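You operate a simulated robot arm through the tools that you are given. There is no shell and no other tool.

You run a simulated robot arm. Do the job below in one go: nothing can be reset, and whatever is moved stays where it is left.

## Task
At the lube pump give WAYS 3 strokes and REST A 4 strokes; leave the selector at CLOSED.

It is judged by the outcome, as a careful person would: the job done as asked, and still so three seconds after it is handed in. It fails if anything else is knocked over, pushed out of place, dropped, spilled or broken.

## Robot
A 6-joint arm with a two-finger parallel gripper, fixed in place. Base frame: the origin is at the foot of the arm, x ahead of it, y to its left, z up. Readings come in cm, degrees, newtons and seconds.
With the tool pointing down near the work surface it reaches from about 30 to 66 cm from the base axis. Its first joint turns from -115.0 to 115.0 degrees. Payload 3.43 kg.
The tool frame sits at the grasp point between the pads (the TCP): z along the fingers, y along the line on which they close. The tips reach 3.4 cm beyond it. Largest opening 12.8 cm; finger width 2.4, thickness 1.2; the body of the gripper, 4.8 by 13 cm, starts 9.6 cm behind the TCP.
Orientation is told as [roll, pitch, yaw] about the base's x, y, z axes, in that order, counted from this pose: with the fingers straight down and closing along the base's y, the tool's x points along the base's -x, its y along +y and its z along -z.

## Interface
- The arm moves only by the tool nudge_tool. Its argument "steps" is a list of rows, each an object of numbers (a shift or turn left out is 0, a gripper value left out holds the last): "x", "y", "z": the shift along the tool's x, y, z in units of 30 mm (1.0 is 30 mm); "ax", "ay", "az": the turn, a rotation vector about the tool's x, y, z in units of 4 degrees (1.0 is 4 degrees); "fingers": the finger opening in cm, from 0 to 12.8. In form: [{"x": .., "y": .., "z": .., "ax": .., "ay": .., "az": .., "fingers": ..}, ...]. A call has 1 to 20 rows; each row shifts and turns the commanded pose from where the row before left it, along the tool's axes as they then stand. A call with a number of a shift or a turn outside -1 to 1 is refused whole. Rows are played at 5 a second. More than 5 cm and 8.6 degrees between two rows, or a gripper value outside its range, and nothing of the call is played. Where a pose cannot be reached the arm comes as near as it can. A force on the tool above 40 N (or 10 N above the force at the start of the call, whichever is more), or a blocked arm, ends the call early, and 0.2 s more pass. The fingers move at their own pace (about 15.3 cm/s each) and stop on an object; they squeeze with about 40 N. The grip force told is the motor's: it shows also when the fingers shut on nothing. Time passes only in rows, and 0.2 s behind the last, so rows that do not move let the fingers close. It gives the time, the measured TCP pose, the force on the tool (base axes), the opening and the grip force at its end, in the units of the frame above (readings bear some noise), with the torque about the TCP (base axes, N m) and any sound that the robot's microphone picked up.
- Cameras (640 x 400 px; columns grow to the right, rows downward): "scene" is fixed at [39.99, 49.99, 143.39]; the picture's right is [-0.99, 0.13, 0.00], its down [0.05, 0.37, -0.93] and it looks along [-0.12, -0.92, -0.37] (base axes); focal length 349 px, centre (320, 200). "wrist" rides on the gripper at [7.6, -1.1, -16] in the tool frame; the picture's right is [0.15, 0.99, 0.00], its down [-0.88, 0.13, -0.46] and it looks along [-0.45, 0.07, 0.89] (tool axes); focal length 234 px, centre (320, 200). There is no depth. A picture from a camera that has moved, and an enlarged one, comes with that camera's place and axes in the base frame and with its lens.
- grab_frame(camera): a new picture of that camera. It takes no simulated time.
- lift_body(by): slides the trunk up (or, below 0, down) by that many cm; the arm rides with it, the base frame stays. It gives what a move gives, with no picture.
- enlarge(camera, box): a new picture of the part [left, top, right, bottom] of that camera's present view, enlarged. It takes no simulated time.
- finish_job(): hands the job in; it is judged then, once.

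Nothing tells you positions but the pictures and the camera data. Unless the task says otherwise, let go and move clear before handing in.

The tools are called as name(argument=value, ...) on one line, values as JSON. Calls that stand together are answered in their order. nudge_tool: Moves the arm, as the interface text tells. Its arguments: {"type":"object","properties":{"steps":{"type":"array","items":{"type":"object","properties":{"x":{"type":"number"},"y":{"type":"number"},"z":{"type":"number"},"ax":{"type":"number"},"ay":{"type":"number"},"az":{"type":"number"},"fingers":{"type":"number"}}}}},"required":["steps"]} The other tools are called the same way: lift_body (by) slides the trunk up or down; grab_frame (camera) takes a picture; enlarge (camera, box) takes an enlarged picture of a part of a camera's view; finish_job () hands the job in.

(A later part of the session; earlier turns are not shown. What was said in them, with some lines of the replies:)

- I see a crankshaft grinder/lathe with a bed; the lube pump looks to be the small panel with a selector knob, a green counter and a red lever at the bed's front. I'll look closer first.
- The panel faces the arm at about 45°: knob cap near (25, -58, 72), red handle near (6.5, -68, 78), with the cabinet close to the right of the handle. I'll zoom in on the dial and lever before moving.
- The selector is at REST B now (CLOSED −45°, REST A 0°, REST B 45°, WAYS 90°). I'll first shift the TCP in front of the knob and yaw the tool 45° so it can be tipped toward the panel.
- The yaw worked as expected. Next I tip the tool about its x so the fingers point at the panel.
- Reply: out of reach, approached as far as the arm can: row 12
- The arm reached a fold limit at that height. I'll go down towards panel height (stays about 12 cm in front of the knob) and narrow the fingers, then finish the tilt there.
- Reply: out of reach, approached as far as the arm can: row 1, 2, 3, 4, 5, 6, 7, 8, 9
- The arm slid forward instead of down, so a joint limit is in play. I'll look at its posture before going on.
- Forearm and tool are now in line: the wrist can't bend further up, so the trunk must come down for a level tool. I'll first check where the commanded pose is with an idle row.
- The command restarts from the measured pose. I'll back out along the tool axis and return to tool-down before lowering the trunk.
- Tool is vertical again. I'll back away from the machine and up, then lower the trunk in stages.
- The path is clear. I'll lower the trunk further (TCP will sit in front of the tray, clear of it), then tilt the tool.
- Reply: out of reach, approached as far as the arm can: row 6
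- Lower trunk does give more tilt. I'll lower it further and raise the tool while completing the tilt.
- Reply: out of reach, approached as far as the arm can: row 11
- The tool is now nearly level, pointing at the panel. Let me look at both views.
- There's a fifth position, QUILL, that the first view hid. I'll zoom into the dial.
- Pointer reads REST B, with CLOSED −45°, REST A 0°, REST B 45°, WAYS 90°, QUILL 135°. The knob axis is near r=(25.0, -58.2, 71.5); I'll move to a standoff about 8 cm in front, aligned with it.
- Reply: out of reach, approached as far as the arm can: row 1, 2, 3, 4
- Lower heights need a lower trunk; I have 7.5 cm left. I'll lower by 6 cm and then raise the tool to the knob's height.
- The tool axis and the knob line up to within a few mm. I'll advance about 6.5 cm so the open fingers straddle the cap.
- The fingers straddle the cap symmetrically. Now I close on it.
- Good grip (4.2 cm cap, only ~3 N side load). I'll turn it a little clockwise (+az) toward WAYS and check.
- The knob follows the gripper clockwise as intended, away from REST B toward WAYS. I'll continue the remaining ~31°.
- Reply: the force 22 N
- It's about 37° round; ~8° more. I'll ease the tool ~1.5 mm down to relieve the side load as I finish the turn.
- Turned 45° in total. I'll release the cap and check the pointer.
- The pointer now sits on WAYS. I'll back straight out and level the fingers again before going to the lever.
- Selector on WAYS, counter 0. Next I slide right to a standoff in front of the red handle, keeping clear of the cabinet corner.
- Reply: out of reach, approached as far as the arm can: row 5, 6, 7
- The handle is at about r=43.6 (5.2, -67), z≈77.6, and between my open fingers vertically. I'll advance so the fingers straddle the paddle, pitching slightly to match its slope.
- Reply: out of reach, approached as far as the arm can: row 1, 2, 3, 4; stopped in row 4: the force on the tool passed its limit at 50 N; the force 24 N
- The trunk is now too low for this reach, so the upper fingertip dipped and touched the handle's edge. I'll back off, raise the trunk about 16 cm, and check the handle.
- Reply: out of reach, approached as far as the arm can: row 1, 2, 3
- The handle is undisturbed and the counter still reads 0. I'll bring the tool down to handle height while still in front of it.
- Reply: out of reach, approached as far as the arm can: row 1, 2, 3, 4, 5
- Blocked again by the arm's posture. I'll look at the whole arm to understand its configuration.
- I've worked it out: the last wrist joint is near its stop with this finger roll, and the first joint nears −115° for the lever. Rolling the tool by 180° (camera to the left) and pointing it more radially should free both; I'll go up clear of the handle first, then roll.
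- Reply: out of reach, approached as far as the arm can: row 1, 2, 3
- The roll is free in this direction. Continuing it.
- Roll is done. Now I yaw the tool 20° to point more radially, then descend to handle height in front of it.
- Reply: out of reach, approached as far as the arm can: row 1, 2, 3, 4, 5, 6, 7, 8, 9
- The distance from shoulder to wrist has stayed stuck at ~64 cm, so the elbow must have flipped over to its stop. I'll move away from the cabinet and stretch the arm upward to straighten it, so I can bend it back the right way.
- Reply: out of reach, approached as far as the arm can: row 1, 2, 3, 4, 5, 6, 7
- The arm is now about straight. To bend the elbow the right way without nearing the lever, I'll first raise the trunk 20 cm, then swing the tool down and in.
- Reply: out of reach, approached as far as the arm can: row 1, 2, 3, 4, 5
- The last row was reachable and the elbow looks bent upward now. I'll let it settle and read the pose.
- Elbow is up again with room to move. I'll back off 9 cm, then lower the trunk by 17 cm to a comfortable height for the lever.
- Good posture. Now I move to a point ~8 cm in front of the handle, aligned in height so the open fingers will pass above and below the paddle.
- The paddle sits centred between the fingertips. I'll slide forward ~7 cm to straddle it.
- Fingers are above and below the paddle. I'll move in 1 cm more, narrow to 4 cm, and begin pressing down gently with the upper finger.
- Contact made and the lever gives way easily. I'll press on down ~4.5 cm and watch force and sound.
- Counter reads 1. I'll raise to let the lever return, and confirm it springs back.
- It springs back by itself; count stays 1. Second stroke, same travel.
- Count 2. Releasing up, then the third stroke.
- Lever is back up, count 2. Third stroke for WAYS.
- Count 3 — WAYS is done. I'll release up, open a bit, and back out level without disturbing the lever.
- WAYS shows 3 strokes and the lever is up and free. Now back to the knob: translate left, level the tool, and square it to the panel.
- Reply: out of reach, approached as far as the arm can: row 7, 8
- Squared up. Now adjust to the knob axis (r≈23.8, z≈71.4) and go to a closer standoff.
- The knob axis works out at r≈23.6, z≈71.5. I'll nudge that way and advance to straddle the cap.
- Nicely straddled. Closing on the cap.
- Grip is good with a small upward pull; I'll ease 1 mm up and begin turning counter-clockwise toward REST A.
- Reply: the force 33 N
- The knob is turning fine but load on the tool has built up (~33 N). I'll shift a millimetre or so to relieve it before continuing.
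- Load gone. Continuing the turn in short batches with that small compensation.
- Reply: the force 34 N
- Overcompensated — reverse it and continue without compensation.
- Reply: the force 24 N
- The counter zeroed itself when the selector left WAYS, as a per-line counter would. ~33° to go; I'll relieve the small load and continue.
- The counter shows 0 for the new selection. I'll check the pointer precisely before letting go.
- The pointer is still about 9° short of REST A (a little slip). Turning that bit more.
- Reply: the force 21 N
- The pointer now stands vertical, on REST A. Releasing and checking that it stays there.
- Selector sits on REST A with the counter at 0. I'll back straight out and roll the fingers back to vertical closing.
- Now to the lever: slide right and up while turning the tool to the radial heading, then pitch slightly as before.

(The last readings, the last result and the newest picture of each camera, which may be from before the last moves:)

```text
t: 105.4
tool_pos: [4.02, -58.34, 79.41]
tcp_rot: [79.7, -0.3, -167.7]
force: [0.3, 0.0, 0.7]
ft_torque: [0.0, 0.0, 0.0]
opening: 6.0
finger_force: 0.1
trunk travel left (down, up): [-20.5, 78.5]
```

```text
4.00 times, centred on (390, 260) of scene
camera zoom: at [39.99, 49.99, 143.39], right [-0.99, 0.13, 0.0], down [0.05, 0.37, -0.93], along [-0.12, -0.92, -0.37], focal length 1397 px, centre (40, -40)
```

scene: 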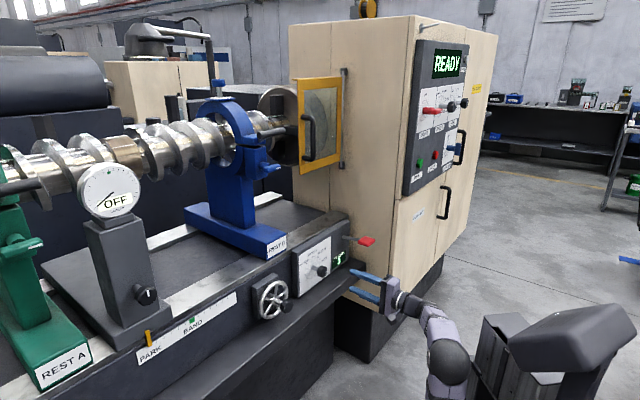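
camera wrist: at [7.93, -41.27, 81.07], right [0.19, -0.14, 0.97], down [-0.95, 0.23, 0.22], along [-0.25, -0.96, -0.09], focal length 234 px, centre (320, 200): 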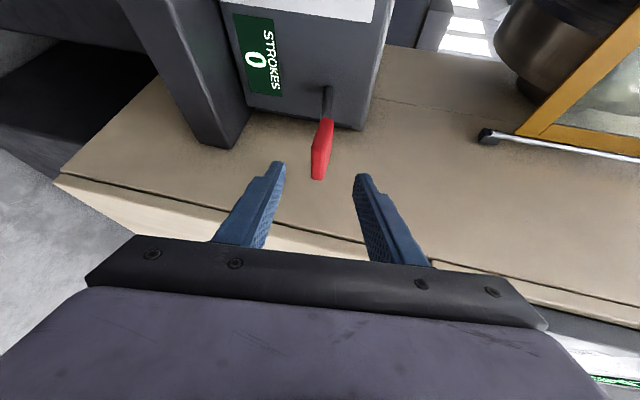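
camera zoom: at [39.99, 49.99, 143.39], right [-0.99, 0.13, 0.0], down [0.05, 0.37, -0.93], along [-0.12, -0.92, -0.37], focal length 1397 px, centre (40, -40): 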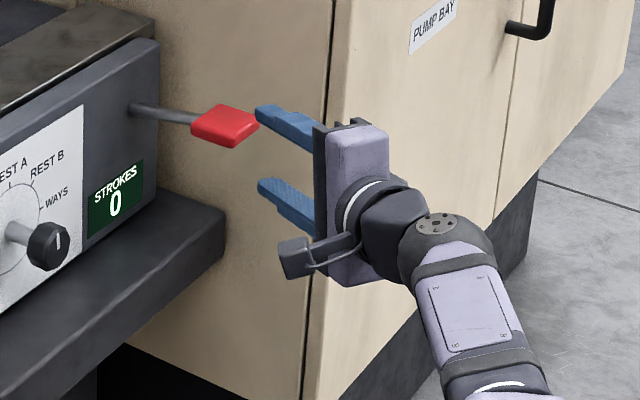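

Same standoff as before. Advance to straddle and make the first REST A stroke.

nudge_tool(steps=[{"x": 0.03, "y": 0.04, "z": 0.57}, {"x": 0.03, "y": 0.04, "z": 0.57}, {"x": 0.03, "y": 0.04, "z": 0.57}, {"x": 0.03, "y": 0.04, "z": 0.57}, {"y": 0.06, "z": 0.35, "fingers": 4}, {"z": 0}, {"y": -0.15, "z": 0.028}, {"y": -0.15, "z": 0.028}, {"z": 0}])

enlarge(camera="scene", box=[310, 210, 470, 310])

```text
t: 107.4
tool_pos: [6.03, -65.88, 77.78]
tcp_rot: [79.6, -0.4, -167.6]
force: [0.3, 1.0, -0.4]
ft_torque: [-0.01, 0.0, -0.02]
opening: 4.0
finger_force: 0.1
trunk travel left (down, up): [-20.5, 78.5]
```

```text
4.00 times, centred on (390, 260) of scene
camera zoom: at [39.99, 49.99, 143.39], right [-0.99, 0.13, 0.0], down [0.05, 0.37, -0.93], along [-0.12, -0.92, -0.37], focal length 1397 px, centre (40, -40)
```

zoom: 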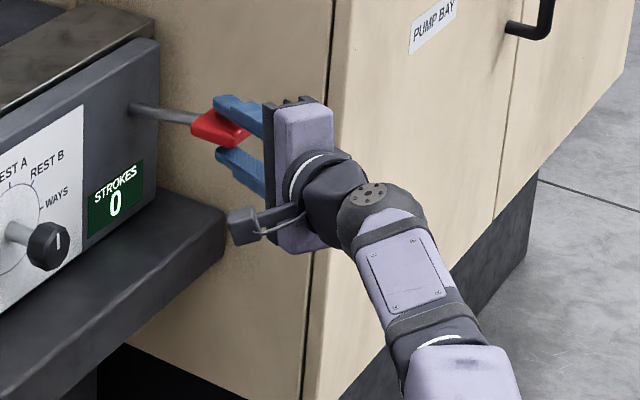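

In place around the paddle, lever up, counter 0. First stroke for REST A.

nudge_tool(steps=[{"y": -0.255, "z": 0.047}, {"y": -0.255, "z": 0.047}, {"y": -0.255, "z": 0.047}, {"y": -0.255, "z": 0.047}, {"y": -0.255, "z": 0.047}, {"y": -0.255, "z": 0.047}, {"z": 0}])

enlarge(camera="scene", box=[310, 210, 470, 310])

nudge_tool(steps=[{"y": 0.29, "z": -0.054}, {"y": 0.29, "z": -0.054}, {"y": 0.29, "z": -0.054}, {"y": 0.29, "z": -0.054}, {"y": 0.29, "z": -0.054}, {"z": 0}])

enlarge(camera="scene", box=[310, 210, 470, 310])

```text
t: 109.0
tool_pos: [5.99, -65.83, 73.14]
tcp_rot: [79.9, -0.5, -167.7]
force: [-1.1, 0.1, 9.4]
ft_torque: [-0.32, -0.21, 0.01]
opening: 4.52
finger_force: 4.3
trunk travel left (down, up): [-20.5, 78.5]
```

```text
4.00 times, centred on (390, 260) of scene
camera zoom: at [39.99, 49.99, 143.39], right [-0.99, 0.13, 0.0], down [0.05, 0.37, -0.93], along [-0.12, -0.92, -0.37], focal length 1397 px, centre (40, -40)
```

zoom: 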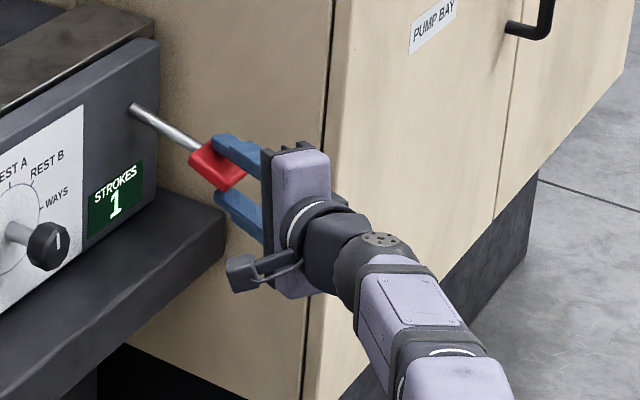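

```text
t: 110.4
tool_pos: [5.91, -65.9, 77.24]
tcp_rot: [79.7, -0.4, -167.6]
force: [-0.7, 0.1, -0.1]
ft_torque: [-0.04, 0.03, 0.03]
opening: 3.99
finger_force: 0.1
trunk travel left (down, up): [-20.5, 78.5]
```

```text
4.00 times, centred on (390, 260) of scene
camera zoom: at [39.99, 49.99, 143.39], right [-0.99, 0.13, 0.0], down [0.05, 0.37, -0.93], along [-0.12, -0.92, -0.37], focal length 1397 px, centre (40, -40)
```

zoom: 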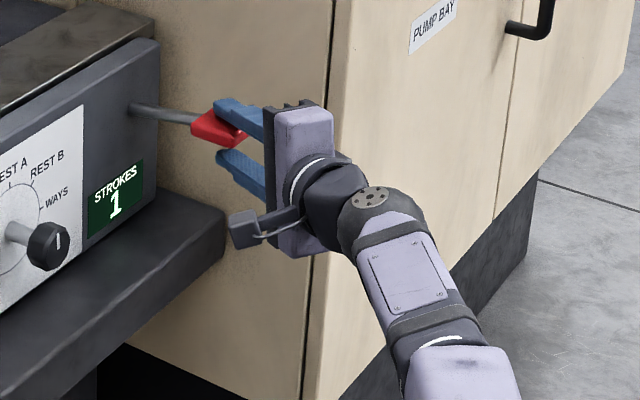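

REST A stroke 1 counted, lever back up. Second stroke.

nudge_tool(steps=[{"y": -0.235, "z": 0.043}, {"y": -0.235, "z": 0.043}, {"y": -0.235, "z": 0.043}, {"y": -0.235, "z": 0.043}, {"y": -0.235, "z": 0.043}, {"y": -0.235, "z": 0.043}, {"z": 0}])

enlarge(camera="scene", box=[310, 210, 470, 310])

nudge_tool(steps=[{"y": 0.295, "z": -0.055}, {"y": 0.295, "z": -0.055}, {"y": 0.295, "z": -0.055}, {"y": 0.295, "z": -0.055}, {"y": 0.295, "z": -0.055}, {"z": 0}])

enlarge(camera="scene", box=[310, 210, 470, 310])

```text
t: 112.0
tool_pos: [6.05, -65.69, 73.11]
tcp_rot: [79.8, -0.4, -167.6]
force: [-0.3, -0.4, 7.4]
ft_torque: [-0.27, -0.16, 0.0]
opening: 4.43
finger_force: 3.1
trunk travel left (down, up): [-20.5, 78.5]
```

```text
4.00 times, centred on (390, 260) of scene
camera zoom: at [39.99, 49.99, 143.39], right [-0.99, 0.13, 0.0], down [0.05, 0.37, -0.93], along [-0.12, -0.92, -0.37], focal length 1397 px, centre (40, -40)
```

zoom: 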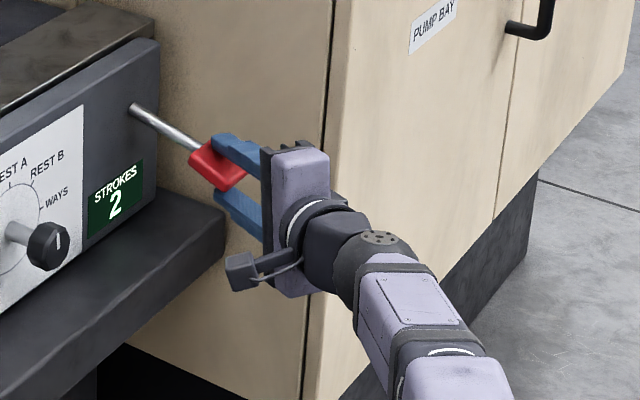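

```text
t: 113.4
tool_pos: [6.12, -65.69, 77.44]
tcp_rot: [79.6, -0.4, -167.6]
force: [-0.3, -0.6, 0.2]
ft_torque: [-0.01, 0.02, 0.02]
opening: 3.99
finger_force: 0.0
trunk travel left (down, up): [-20.5, 78.5]
```

```text
4.00 times, centred on (390, 260) of scene
camera zoom: at [39.99, 49.99, 143.39], right [-0.99, 0.13, 0.0], down [0.05, 0.37, -0.93], along [-0.12, -0.92, -0.37], focal length 1397 px, centre (40, -40)
```

zoom: 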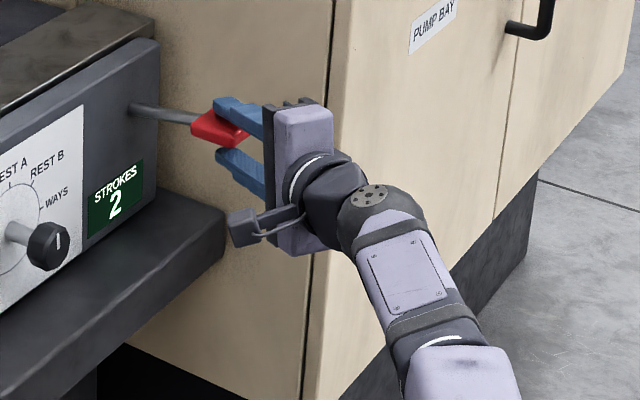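

Count 2, lever up. Third stroke.

nudge_tool(steps=[{"y": -0.243, "z": 0.045}, {"y": -0.243, "z": 0.045}, {"y": -0.243, "z": 0.045}, {"y": -0.243, "z": 0.045}, {"y": -0.243, "z": 0.045}, {"y": -0.243, "z": 0.045}, {"z": 0}])

enlarge(camera="scene", box=[310, 210, 470, 310])

nudge_tool(steps=[{"y": 0.295, "z": -0.055}, {"y": 0.295, "z": -0.055}, {"y": 0.295, "z": -0.055}, {"y": 0.295, "z": -0.055}, {"y": 0.295, "z": -0.055}, {"z": 0}])

enlarge(camera="scene", box=[310, 210, 470, 310])

```text
t: 115.0
tool_pos: [6.14, -65.77, 73.36]
tcp_rot: [79.8, -0.4, -167.7]
force: [-2.0, -0.7, 6.8]
ft_torque: [-0.25, -0.15, -0.05]
opening: 4.39
finger_force: 3.7
trunk travel left (down, up): [-20.5, 78.5]
```

```text
4.00 times, centred on (390, 260) of scene
camera zoom: at [39.99, 49.99, 143.39], right [-0.99, 0.13, 0.0], down [0.05, 0.37, -0.93], along [-0.12, -0.92, -0.37], focal length 1397 px, centre (40, -40)
```

zoom: 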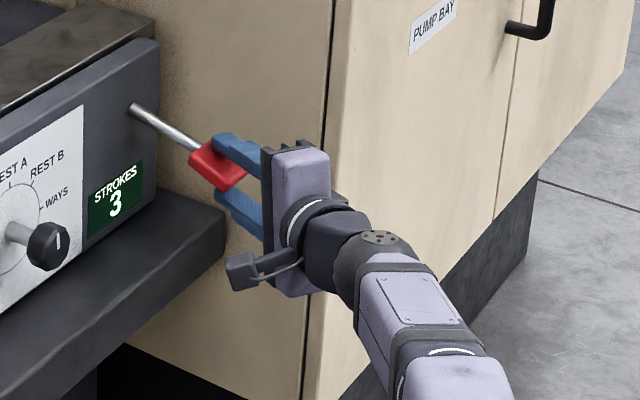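

```text
t: 116.4
tool_pos: [5.98, -65.86, 77.58]
tcp_rot: [79.6, -0.3, -167.6]
force: [0.4, -0.5, 0.1]
ft_torque: [-0.01, 0.02, -0.05]
opening: 4.0
finger_force: 0.1
trunk travel left (down, up): [-20.5, 78.5]
```

```text
4.00 times, centred on (390, 260) of scene
camera zoom: at [39.99, 49.99, 143.39], right [-0.99, 0.13, 0.0], down [0.05, 0.37, -0.93], along [-0.12, -0.92, -0.37], focal length 1397 px, centre (40, -40)
```

zoom: 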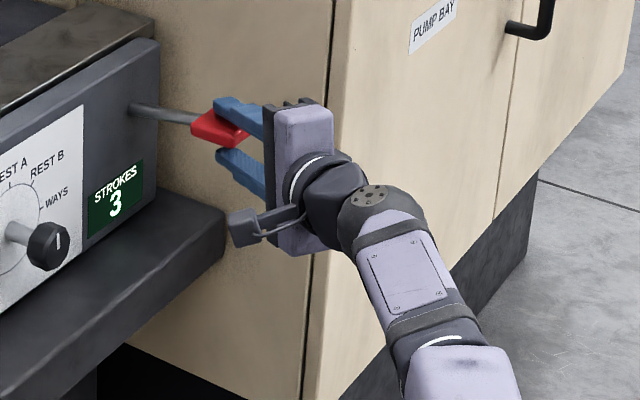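

Count 3, lever up. Fourth and last stroke for REST A.

nudge_tool(steps=[{"y": -0.25, "z": 0.046}, {"y": -0.25, "z": 0.046}, {"y": -0.25, "z": 0.046}, {"y": -0.25, "z": 0.046}, {"y": -0.25, "z": 0.046}, {"y": -0.25, "z": 0.046}, {"z": 0}])

enlarge(camera="scene", box=[310, 210, 470, 310])

```text
t: 118.0
tool_pos: [6.03, -65.86, 73.31]
tcp_rot: [79.8, -0.5, -167.6]
force: [0.1, -0.4, 7.0]
ft_torque: [-0.23, -0.17, 0.0]
opening: 4.37
finger_force: 4.0
trunk travel left (down, up): [-20.5, 78.5]
```

```text
4.00 times, centred on (390, 260) of scene
camera zoom: at [39.99, 49.99, 143.39], right [-0.99, 0.13, 0.0], down [0.05, 0.37, -0.93], along [-0.12, -0.92, -0.37], focal length 1397 px, centre (40, -40)
```

zoom: 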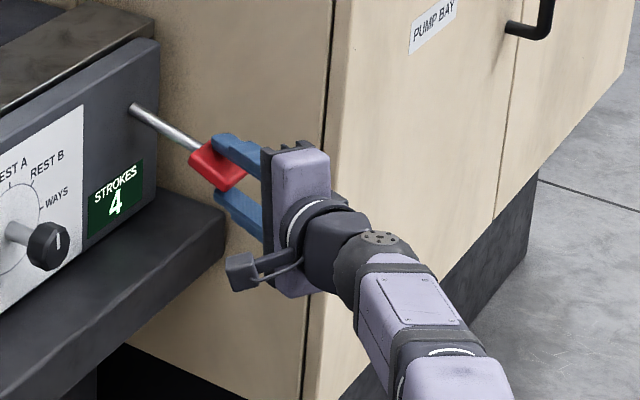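

Count 4 — REST A is done. I release up, open the fingers, and back out level.

nudge_tool(steps=[{"y": 0.29, "z": -0.054}, {"y": 0.29, "z": -0.054}, {"y": 0.29, "z": -0.054}, {"y": 0.29, "z": -0.054}, {"y": 0.3, "z": -0.054}, {"z": 0, "fingers": 6}, {"z": 0}, {"y": -0.09, "z": -0.49}, {"y": -0.145, "z": -0.8}, {"y": -0.145, "z": -0.8}, {"y": -0.145, "z": -0.8}, {"z": 0}])

enlarge(camera="scene", box=[290, 210, 450, 310])

```text
t: 120.6
tool_pos: [4.09, -57.45, 77.52]
tcp_rot: [79.7, -0.3, -167.7]
force: [1.2, -0.3, 0.4]
ft_torque: [-0.02, 0.01, -0.01]
opening: 5.96
finger_force: 0.1
trunk travel left (down, up): [-20.5, 78.5]
```

```text
4.00 times, centred on (370, 260) of scene
camera zoom: at [39.99, 49.99, 143.39], right [-0.99, 0.13, 0.0], down [0.05, 0.37, -0.93], along [-0.12, -0.92, -0.37], focal length 1397 px, centre (120, -40)
```

zoom: 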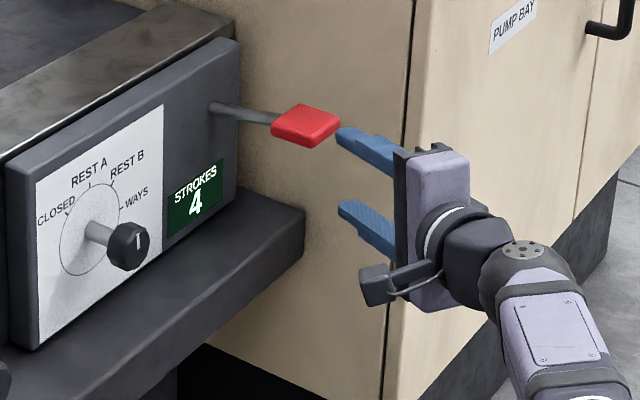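

Lever is up, counter 4, fingers clear. Now back to the knob for the final turn to CLOSED.

nudge_tool(steps=[{"ax": -0.875}, {"ax": -0.875}, {"ax": -0.84}, {"x": 0.549, "y": -0.25, "z": -0.228, "ay": 1}, {"x": 0.563, "y": -0.25, "z": -0.189, "ay": 1}, {"x": 0.575, "y": -0.25, "z": -0.149, "ay": 1}, {"x": 0.584, "y": -0.25, "z": -0.109, "ay": 1}, {"x": 0.59, "y": -0.25, "z": -0.068, "ay": 1}, {"x": 0.593, "y": -0.25, "z": -0.027, "ay": 1}, {"x": 0.594, "y": -0.25, "z": 0.015, "ay": 1}, {"x": 0.592, "y": -0.25, "z": 0.057, "ay": 1}, {"ay": 0.15}, {"z": 0}])

grab_frame(camera="wrist")

```text
t: 123.4
tool_pos: [15.69, -49.12, 71.48]
tcp_rot: [89.8, -0.3, -135.0]
force: [-0.4, -0.5, 0.7]
ft_torque: [0.01, -0.06, -0.01]
opening: 6.01
finger_force: 0.1
trunk travel left (down, up): [-20.5, 78.5]
```

```text
taken
camera wrist: at [9.68, -32.61, 70.28], right [0.11, 0.1, 0.99], down [-0.94, -0.3, 0.14], along [0.31, -0.95, 0.07], focal length 234 px, centre (320, 200)
```

wrist: 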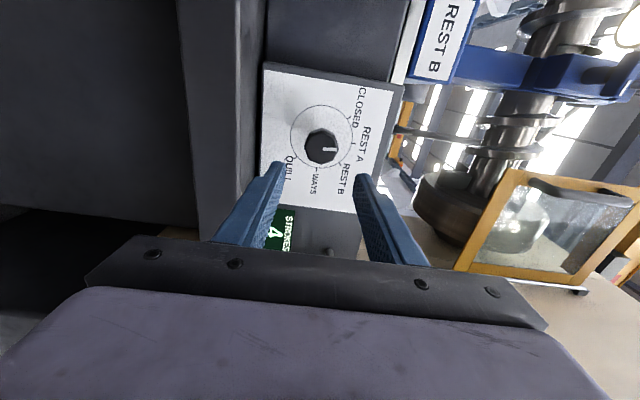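

Aligned with the knob (r 23.64, z 71.5). Advancing about 12.3 cm to straddle the cap.

nudge_tool(steps=[{"x": -0.015, "y": 0.02, "z": 0.7}, {"x": -0.015, "y": 0.02, "z": 0.7}, {"z": 0.7}, {"z": 0.7}, {"z": 0.7}, {"z": 0.62}, {"z": 0}])

grab_frame(camera="wrist")

enlarge(camera="scene", box=[280, 230, 400, 305])

```text
t: 125.0
tool_pos: [24.52, -58.09, 71.42]
tcp_rot: [89.9, -0.4, -135.1]
force: [-0.5, -0.2, -0.1]
ft_torque: [0.0, 0.03, 0.01]
opening: 6.01
finger_force: 0.2
trunk travel left (down, up): [-20.5, 78.5]
```

```text
taken
camera wrist: at [18.5, -41.52, 70.31], right [0.11, 0.1, 0.99], down [-0.94, -0.3, 0.14], along [0.31, -0.95, 0.07], focal length 234 px, centre (320, 200)
```

wrist: 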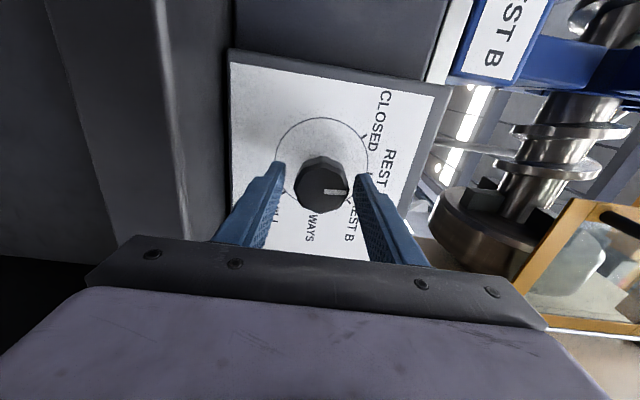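

```text
5.33 times, centred on (340, 268) of scene
camera zoom: at [39.99, 49.99, 143.39], right [-0.99, 0.13, 0.0], down [0.05, 0.37, -0.93], along [-0.12, -0.92, -0.37], focal length 1862 px, centre (213, -160)
```

zoom: 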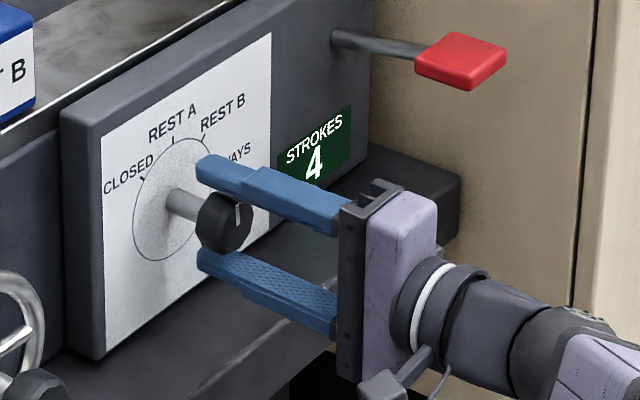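

Well placed. Raise 1.5 mm to match the knob's height and close.

nudge_tool(steps=[{"y": 0.05}, {"fingers": 2}, {"fingers": 2}, {"fingers": 2}])

```text
t: 126.0
tool_pos: [24.45, -58.04, 71.61]
tcp_rot: [89.6, -0.3, -135.0]
force: [0.3, 0.9, -3.7]
ft_torque: [-0.24, -0.23, -0.17]
opening: 4.17
finger_force: 45.0
trunk travel left (down, up): [-20.5, 78.5]
```

Gripped with little side load. Turning counter-clockwise from REST A toward CLOSED.

nudge_tool(steps=[{"az": -0.7}, {"az": -0.7}, {"az": -0.7}, {"az": -0.7}, {"az": -0.7}, {"az": -0.7}])

```text
t: 127.4
tool_pos: [24.49, -57.9, 71.68]
tcp_rot: [89.7, -17.1, -135.0]
force: [-0.3, 3.9, -6.1]
ft_torque: [-0.21, -0.22, -0.78]
opening: 4.16
finger_force: 44.7
trunk travel left (down, up): [-20.5, 78.5]
```

nudge_tool(steps=[{"az": -0.7}, {"az": -0.7}, {"az": -0.7}, {"az": -0.7}, {"az": -0.7}, {"az": -0.7}])

enlarge(camera="scene", box=[300, 250, 340, 280])

enlarge(camera="wrist", box=[180, 80, 440, 270])

```text
t: 128.8
tool_pos: [24.59, -57.87, 71.65]
tcp_rot: [89.6, -34.1, -134.8]
force: [2.5, -5.7, -3.5]
ft_torque: [-0.08, -0.1, -0.1]
opening: 4.17
finger_force: 45.2
trunk travel left (down, up): [-20.5, 78.5]
```

```text
13.33 times, centred on (320, 265) of scene
camera zoom: at [39.99, 49.99, 143.39], right [-0.99, 0.13, 0.0], down [0.05, 0.37, -0.93], along [-0.12, -0.92, -0.37], focal length 4656 px, centre (320, -667)
```

zoom: 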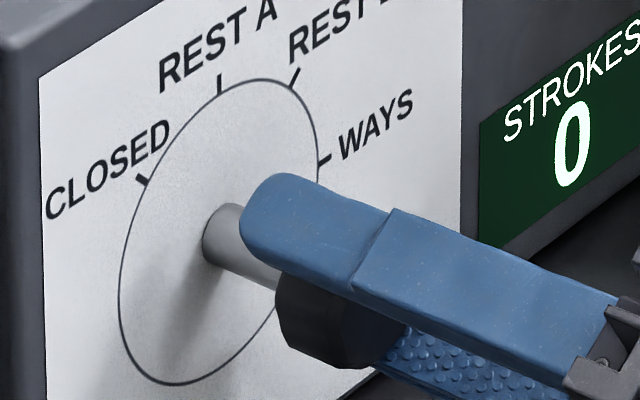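

```text
2.11 times, centred on (310, 175) of wrist
camera zoom: at [17.15, -42.76, 66.51], right [0.48, 0.47, 0.74], down [-0.79, -0.14, 0.6], along [0.39, -0.87, 0.3], focal length 493 px, centre (341, 253)
```

zoom: 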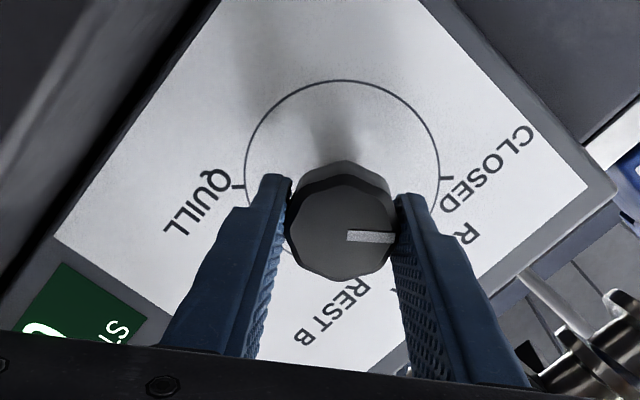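

Pointer is nearly at the CLOSED tick by the wrist view. A final ~3° and then release to check.

nudge_tool(steps=[{"az": -0.4}, {"az": -0.4}, {"az": 0}, {"fingers": 6.5}, {"fingers": 6.5}, {"fingers": 6.5}])

enlarge(camera="wrist", box=[180, 80, 440, 270])

enlarge(camera="scene", box=[300, 250, 340, 280])

```text
t: 130.2
tool_pos: [24.47, -57.96, 71.66]
tcp_rot: [89.6, -37.0, -134.8]
force: [-0.4, -1.6, 0.4]
ft_torque: [0.04, 0.0, 0.0]
opening: 6.52
finger_force: 0.1
trunk travel left (down, up): [-20.5, 78.5]
```

```text
2.11 times, centred on (310, 175) of wrist
camera zoom: at [16.98, -42.92, 66.24], right [0.51, 0.5, 0.7], down [-0.76, -0.12, 0.64], along [0.4, -0.86, 0.32], focal length 493 px, centre (341, 253)
```

zoom: 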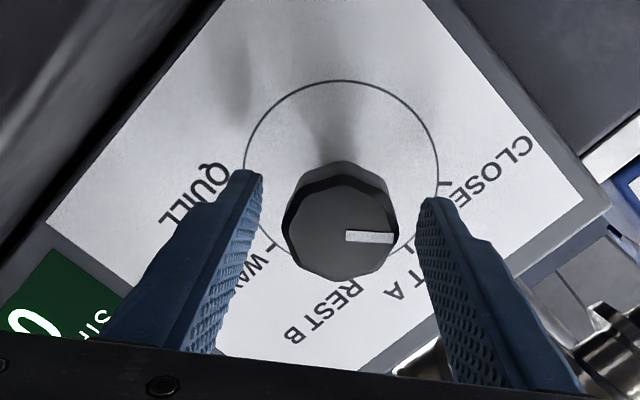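

```text
13.33 times, centred on (320, 265) of scene
camera zoom: at [39.99, 49.99, 143.39], right [-0.99, 0.13, 0.0], down [0.05, 0.37, -0.93], along [-0.12, -0.92, -0.37], focal length 4656 px, centre (320, -667)
```

zoom: 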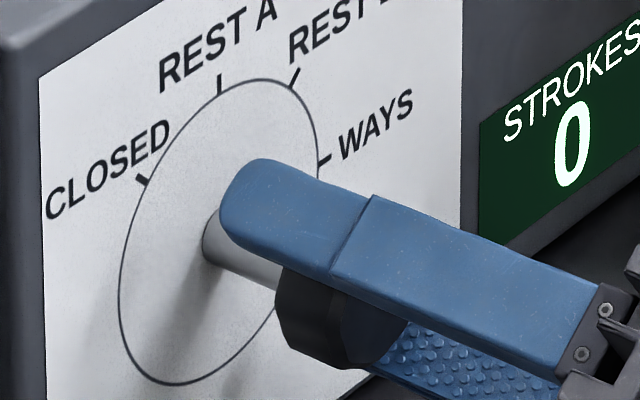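

The pointer lines up with CLOSED within a couple of degrees. Backing straight out for a clear view.

nudge_tool(steps=[{"z": -0.6}, {"z": -1}, {"z": -1}, {"z": -1}, {"z": 0}])

enlarge(camera="scene", box=[300, 250, 340, 280])

enlarge(camera="wrist", box=[220, 40, 440, 200])

enlarge(camera="scene", box=[270, 210, 430, 310])

```text
t: 131.4
tool_pos: [16.87, -50.3, 71.87]
tcp_rot: [89.7, -37.1, -135.0]
force: [0.3, 0.6, 0.1]
ft_torque: [0.02, 0.01, -0.01]
opening: 6.52
finger_force: 0.1
trunk travel left (down, up): [-20.5, 78.5]
```

```text
13.33 times, centred on (320, 265) of scene
camera zoom: at [39.99, 49.99, 143.39], right [-0.99, 0.13, 0.0], down [0.05, 0.37, -0.93], along [-0.12, -0.92, -0.37], focal length 4656 px, centre (320, -667)
```

zoom: 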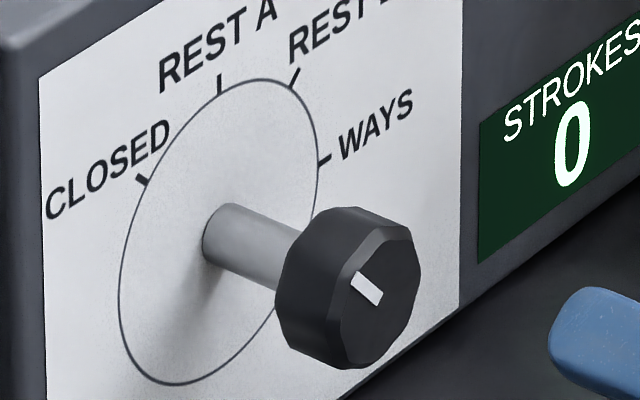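

```text
2.50 times, centred on (330, 120) of wrist
camera zoom: at [9.26, -35.35, 66.43], right [0.51, 0.5, 0.7], down [-0.76, -0.12, 0.64], along [0.4, -0.86, 0.32], focal length 585 px, centre (295, 400)
```

zoom: 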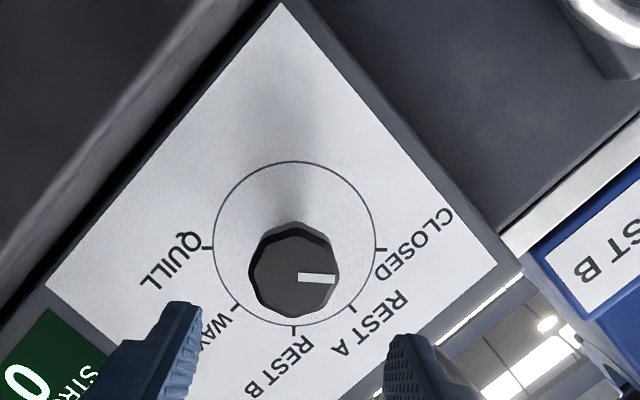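

```text
4.00 times, centred on (350, 260) of scene
camera zoom: at [39.99, 49.99, 143.39], right [-0.99, 0.13, 0.0], down [0.05, 0.37, -0.93], along [-0.12, -0.92, -0.37], focal length 1397 px, centre (200, -40)
```

zoom: 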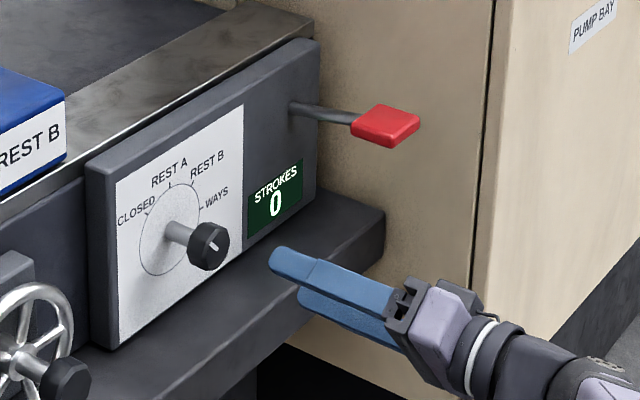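

The pointer is on CLOSED, lever up, nothing disturbed. I'll back away a bit further to be clear and take a last look.

nudge_tool(steps=[{"z": -0.8}, {"z": -0.8}, {"z": 0}, {"z": 0}])

grab_frame(camera="scene")

enlarge(camera="scene", box=[280, 220, 400, 300])

```text
t: 132.4
tool_pos: [13.47, -46.91, 71.59]
tcp_rot: [89.7, -37.0, -134.9]
force: [0.1, 0.0, -0.9]
ft_torque: [0.01, 0.03, 0.02]
opening: 6.49
finger_force: 0.2
trunk travel left (down, up): [-20.5, 78.5]
```

```text
taken
```

scene: 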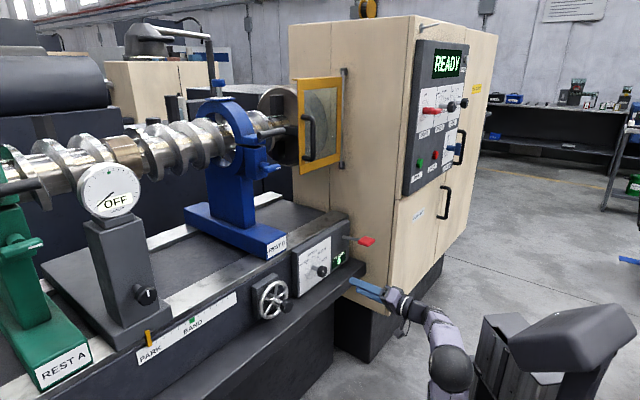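

```text
5.00 times, centred on (340, 260) of scene
camera zoom: at [39.99, 49.99, 143.39], right [-0.99, 0.13, 0.0], down [0.05, 0.37, -0.93], along [-0.12, -0.92, -0.37], focal length 1746 px, centre (220, -100)
```

zoom: 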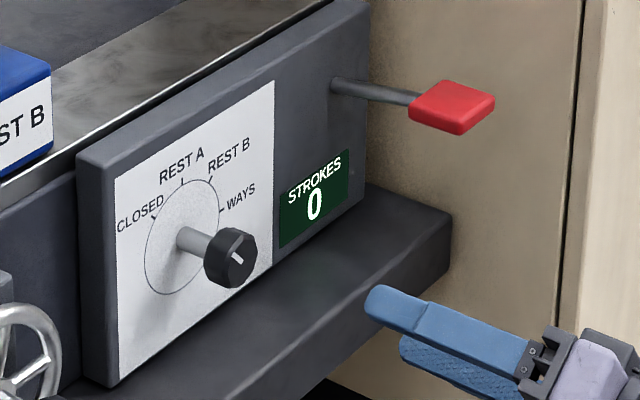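

The selector rests on CLOSED, the lever is up at rest, and the gripper is clear with nothing else moved. WAYS got 3 strokes and REST A got 4, so I'm handing the job in.

finish_job()

```text
The job is handed in.
```

The lube pump job is done and handed in. WAYS got 3 strokes and REST A got 4, both confirmed on the pump's counter. The selector is at CLOSED.

- **Selector:** the knob showed no click stops that I could detect. By the camera views the pointer is within about 4° of the CLOSED mark. During the REST A strokes it sat about 4–7° off the REST A mark, toward CLOSED.
- **Counter:** it goes back to 0 each time the selector moves, so it reads 0 now.
- **Lever contact:** on my first approach a fingertip bumped the edge of the lever handle, and the push briefly reached about 50 N. The lever looked undisturbed afterwards and worked normally for every stroke.

The lever is up at rest and the gripper is clear of the panel. Nothing else appears to have been moved.
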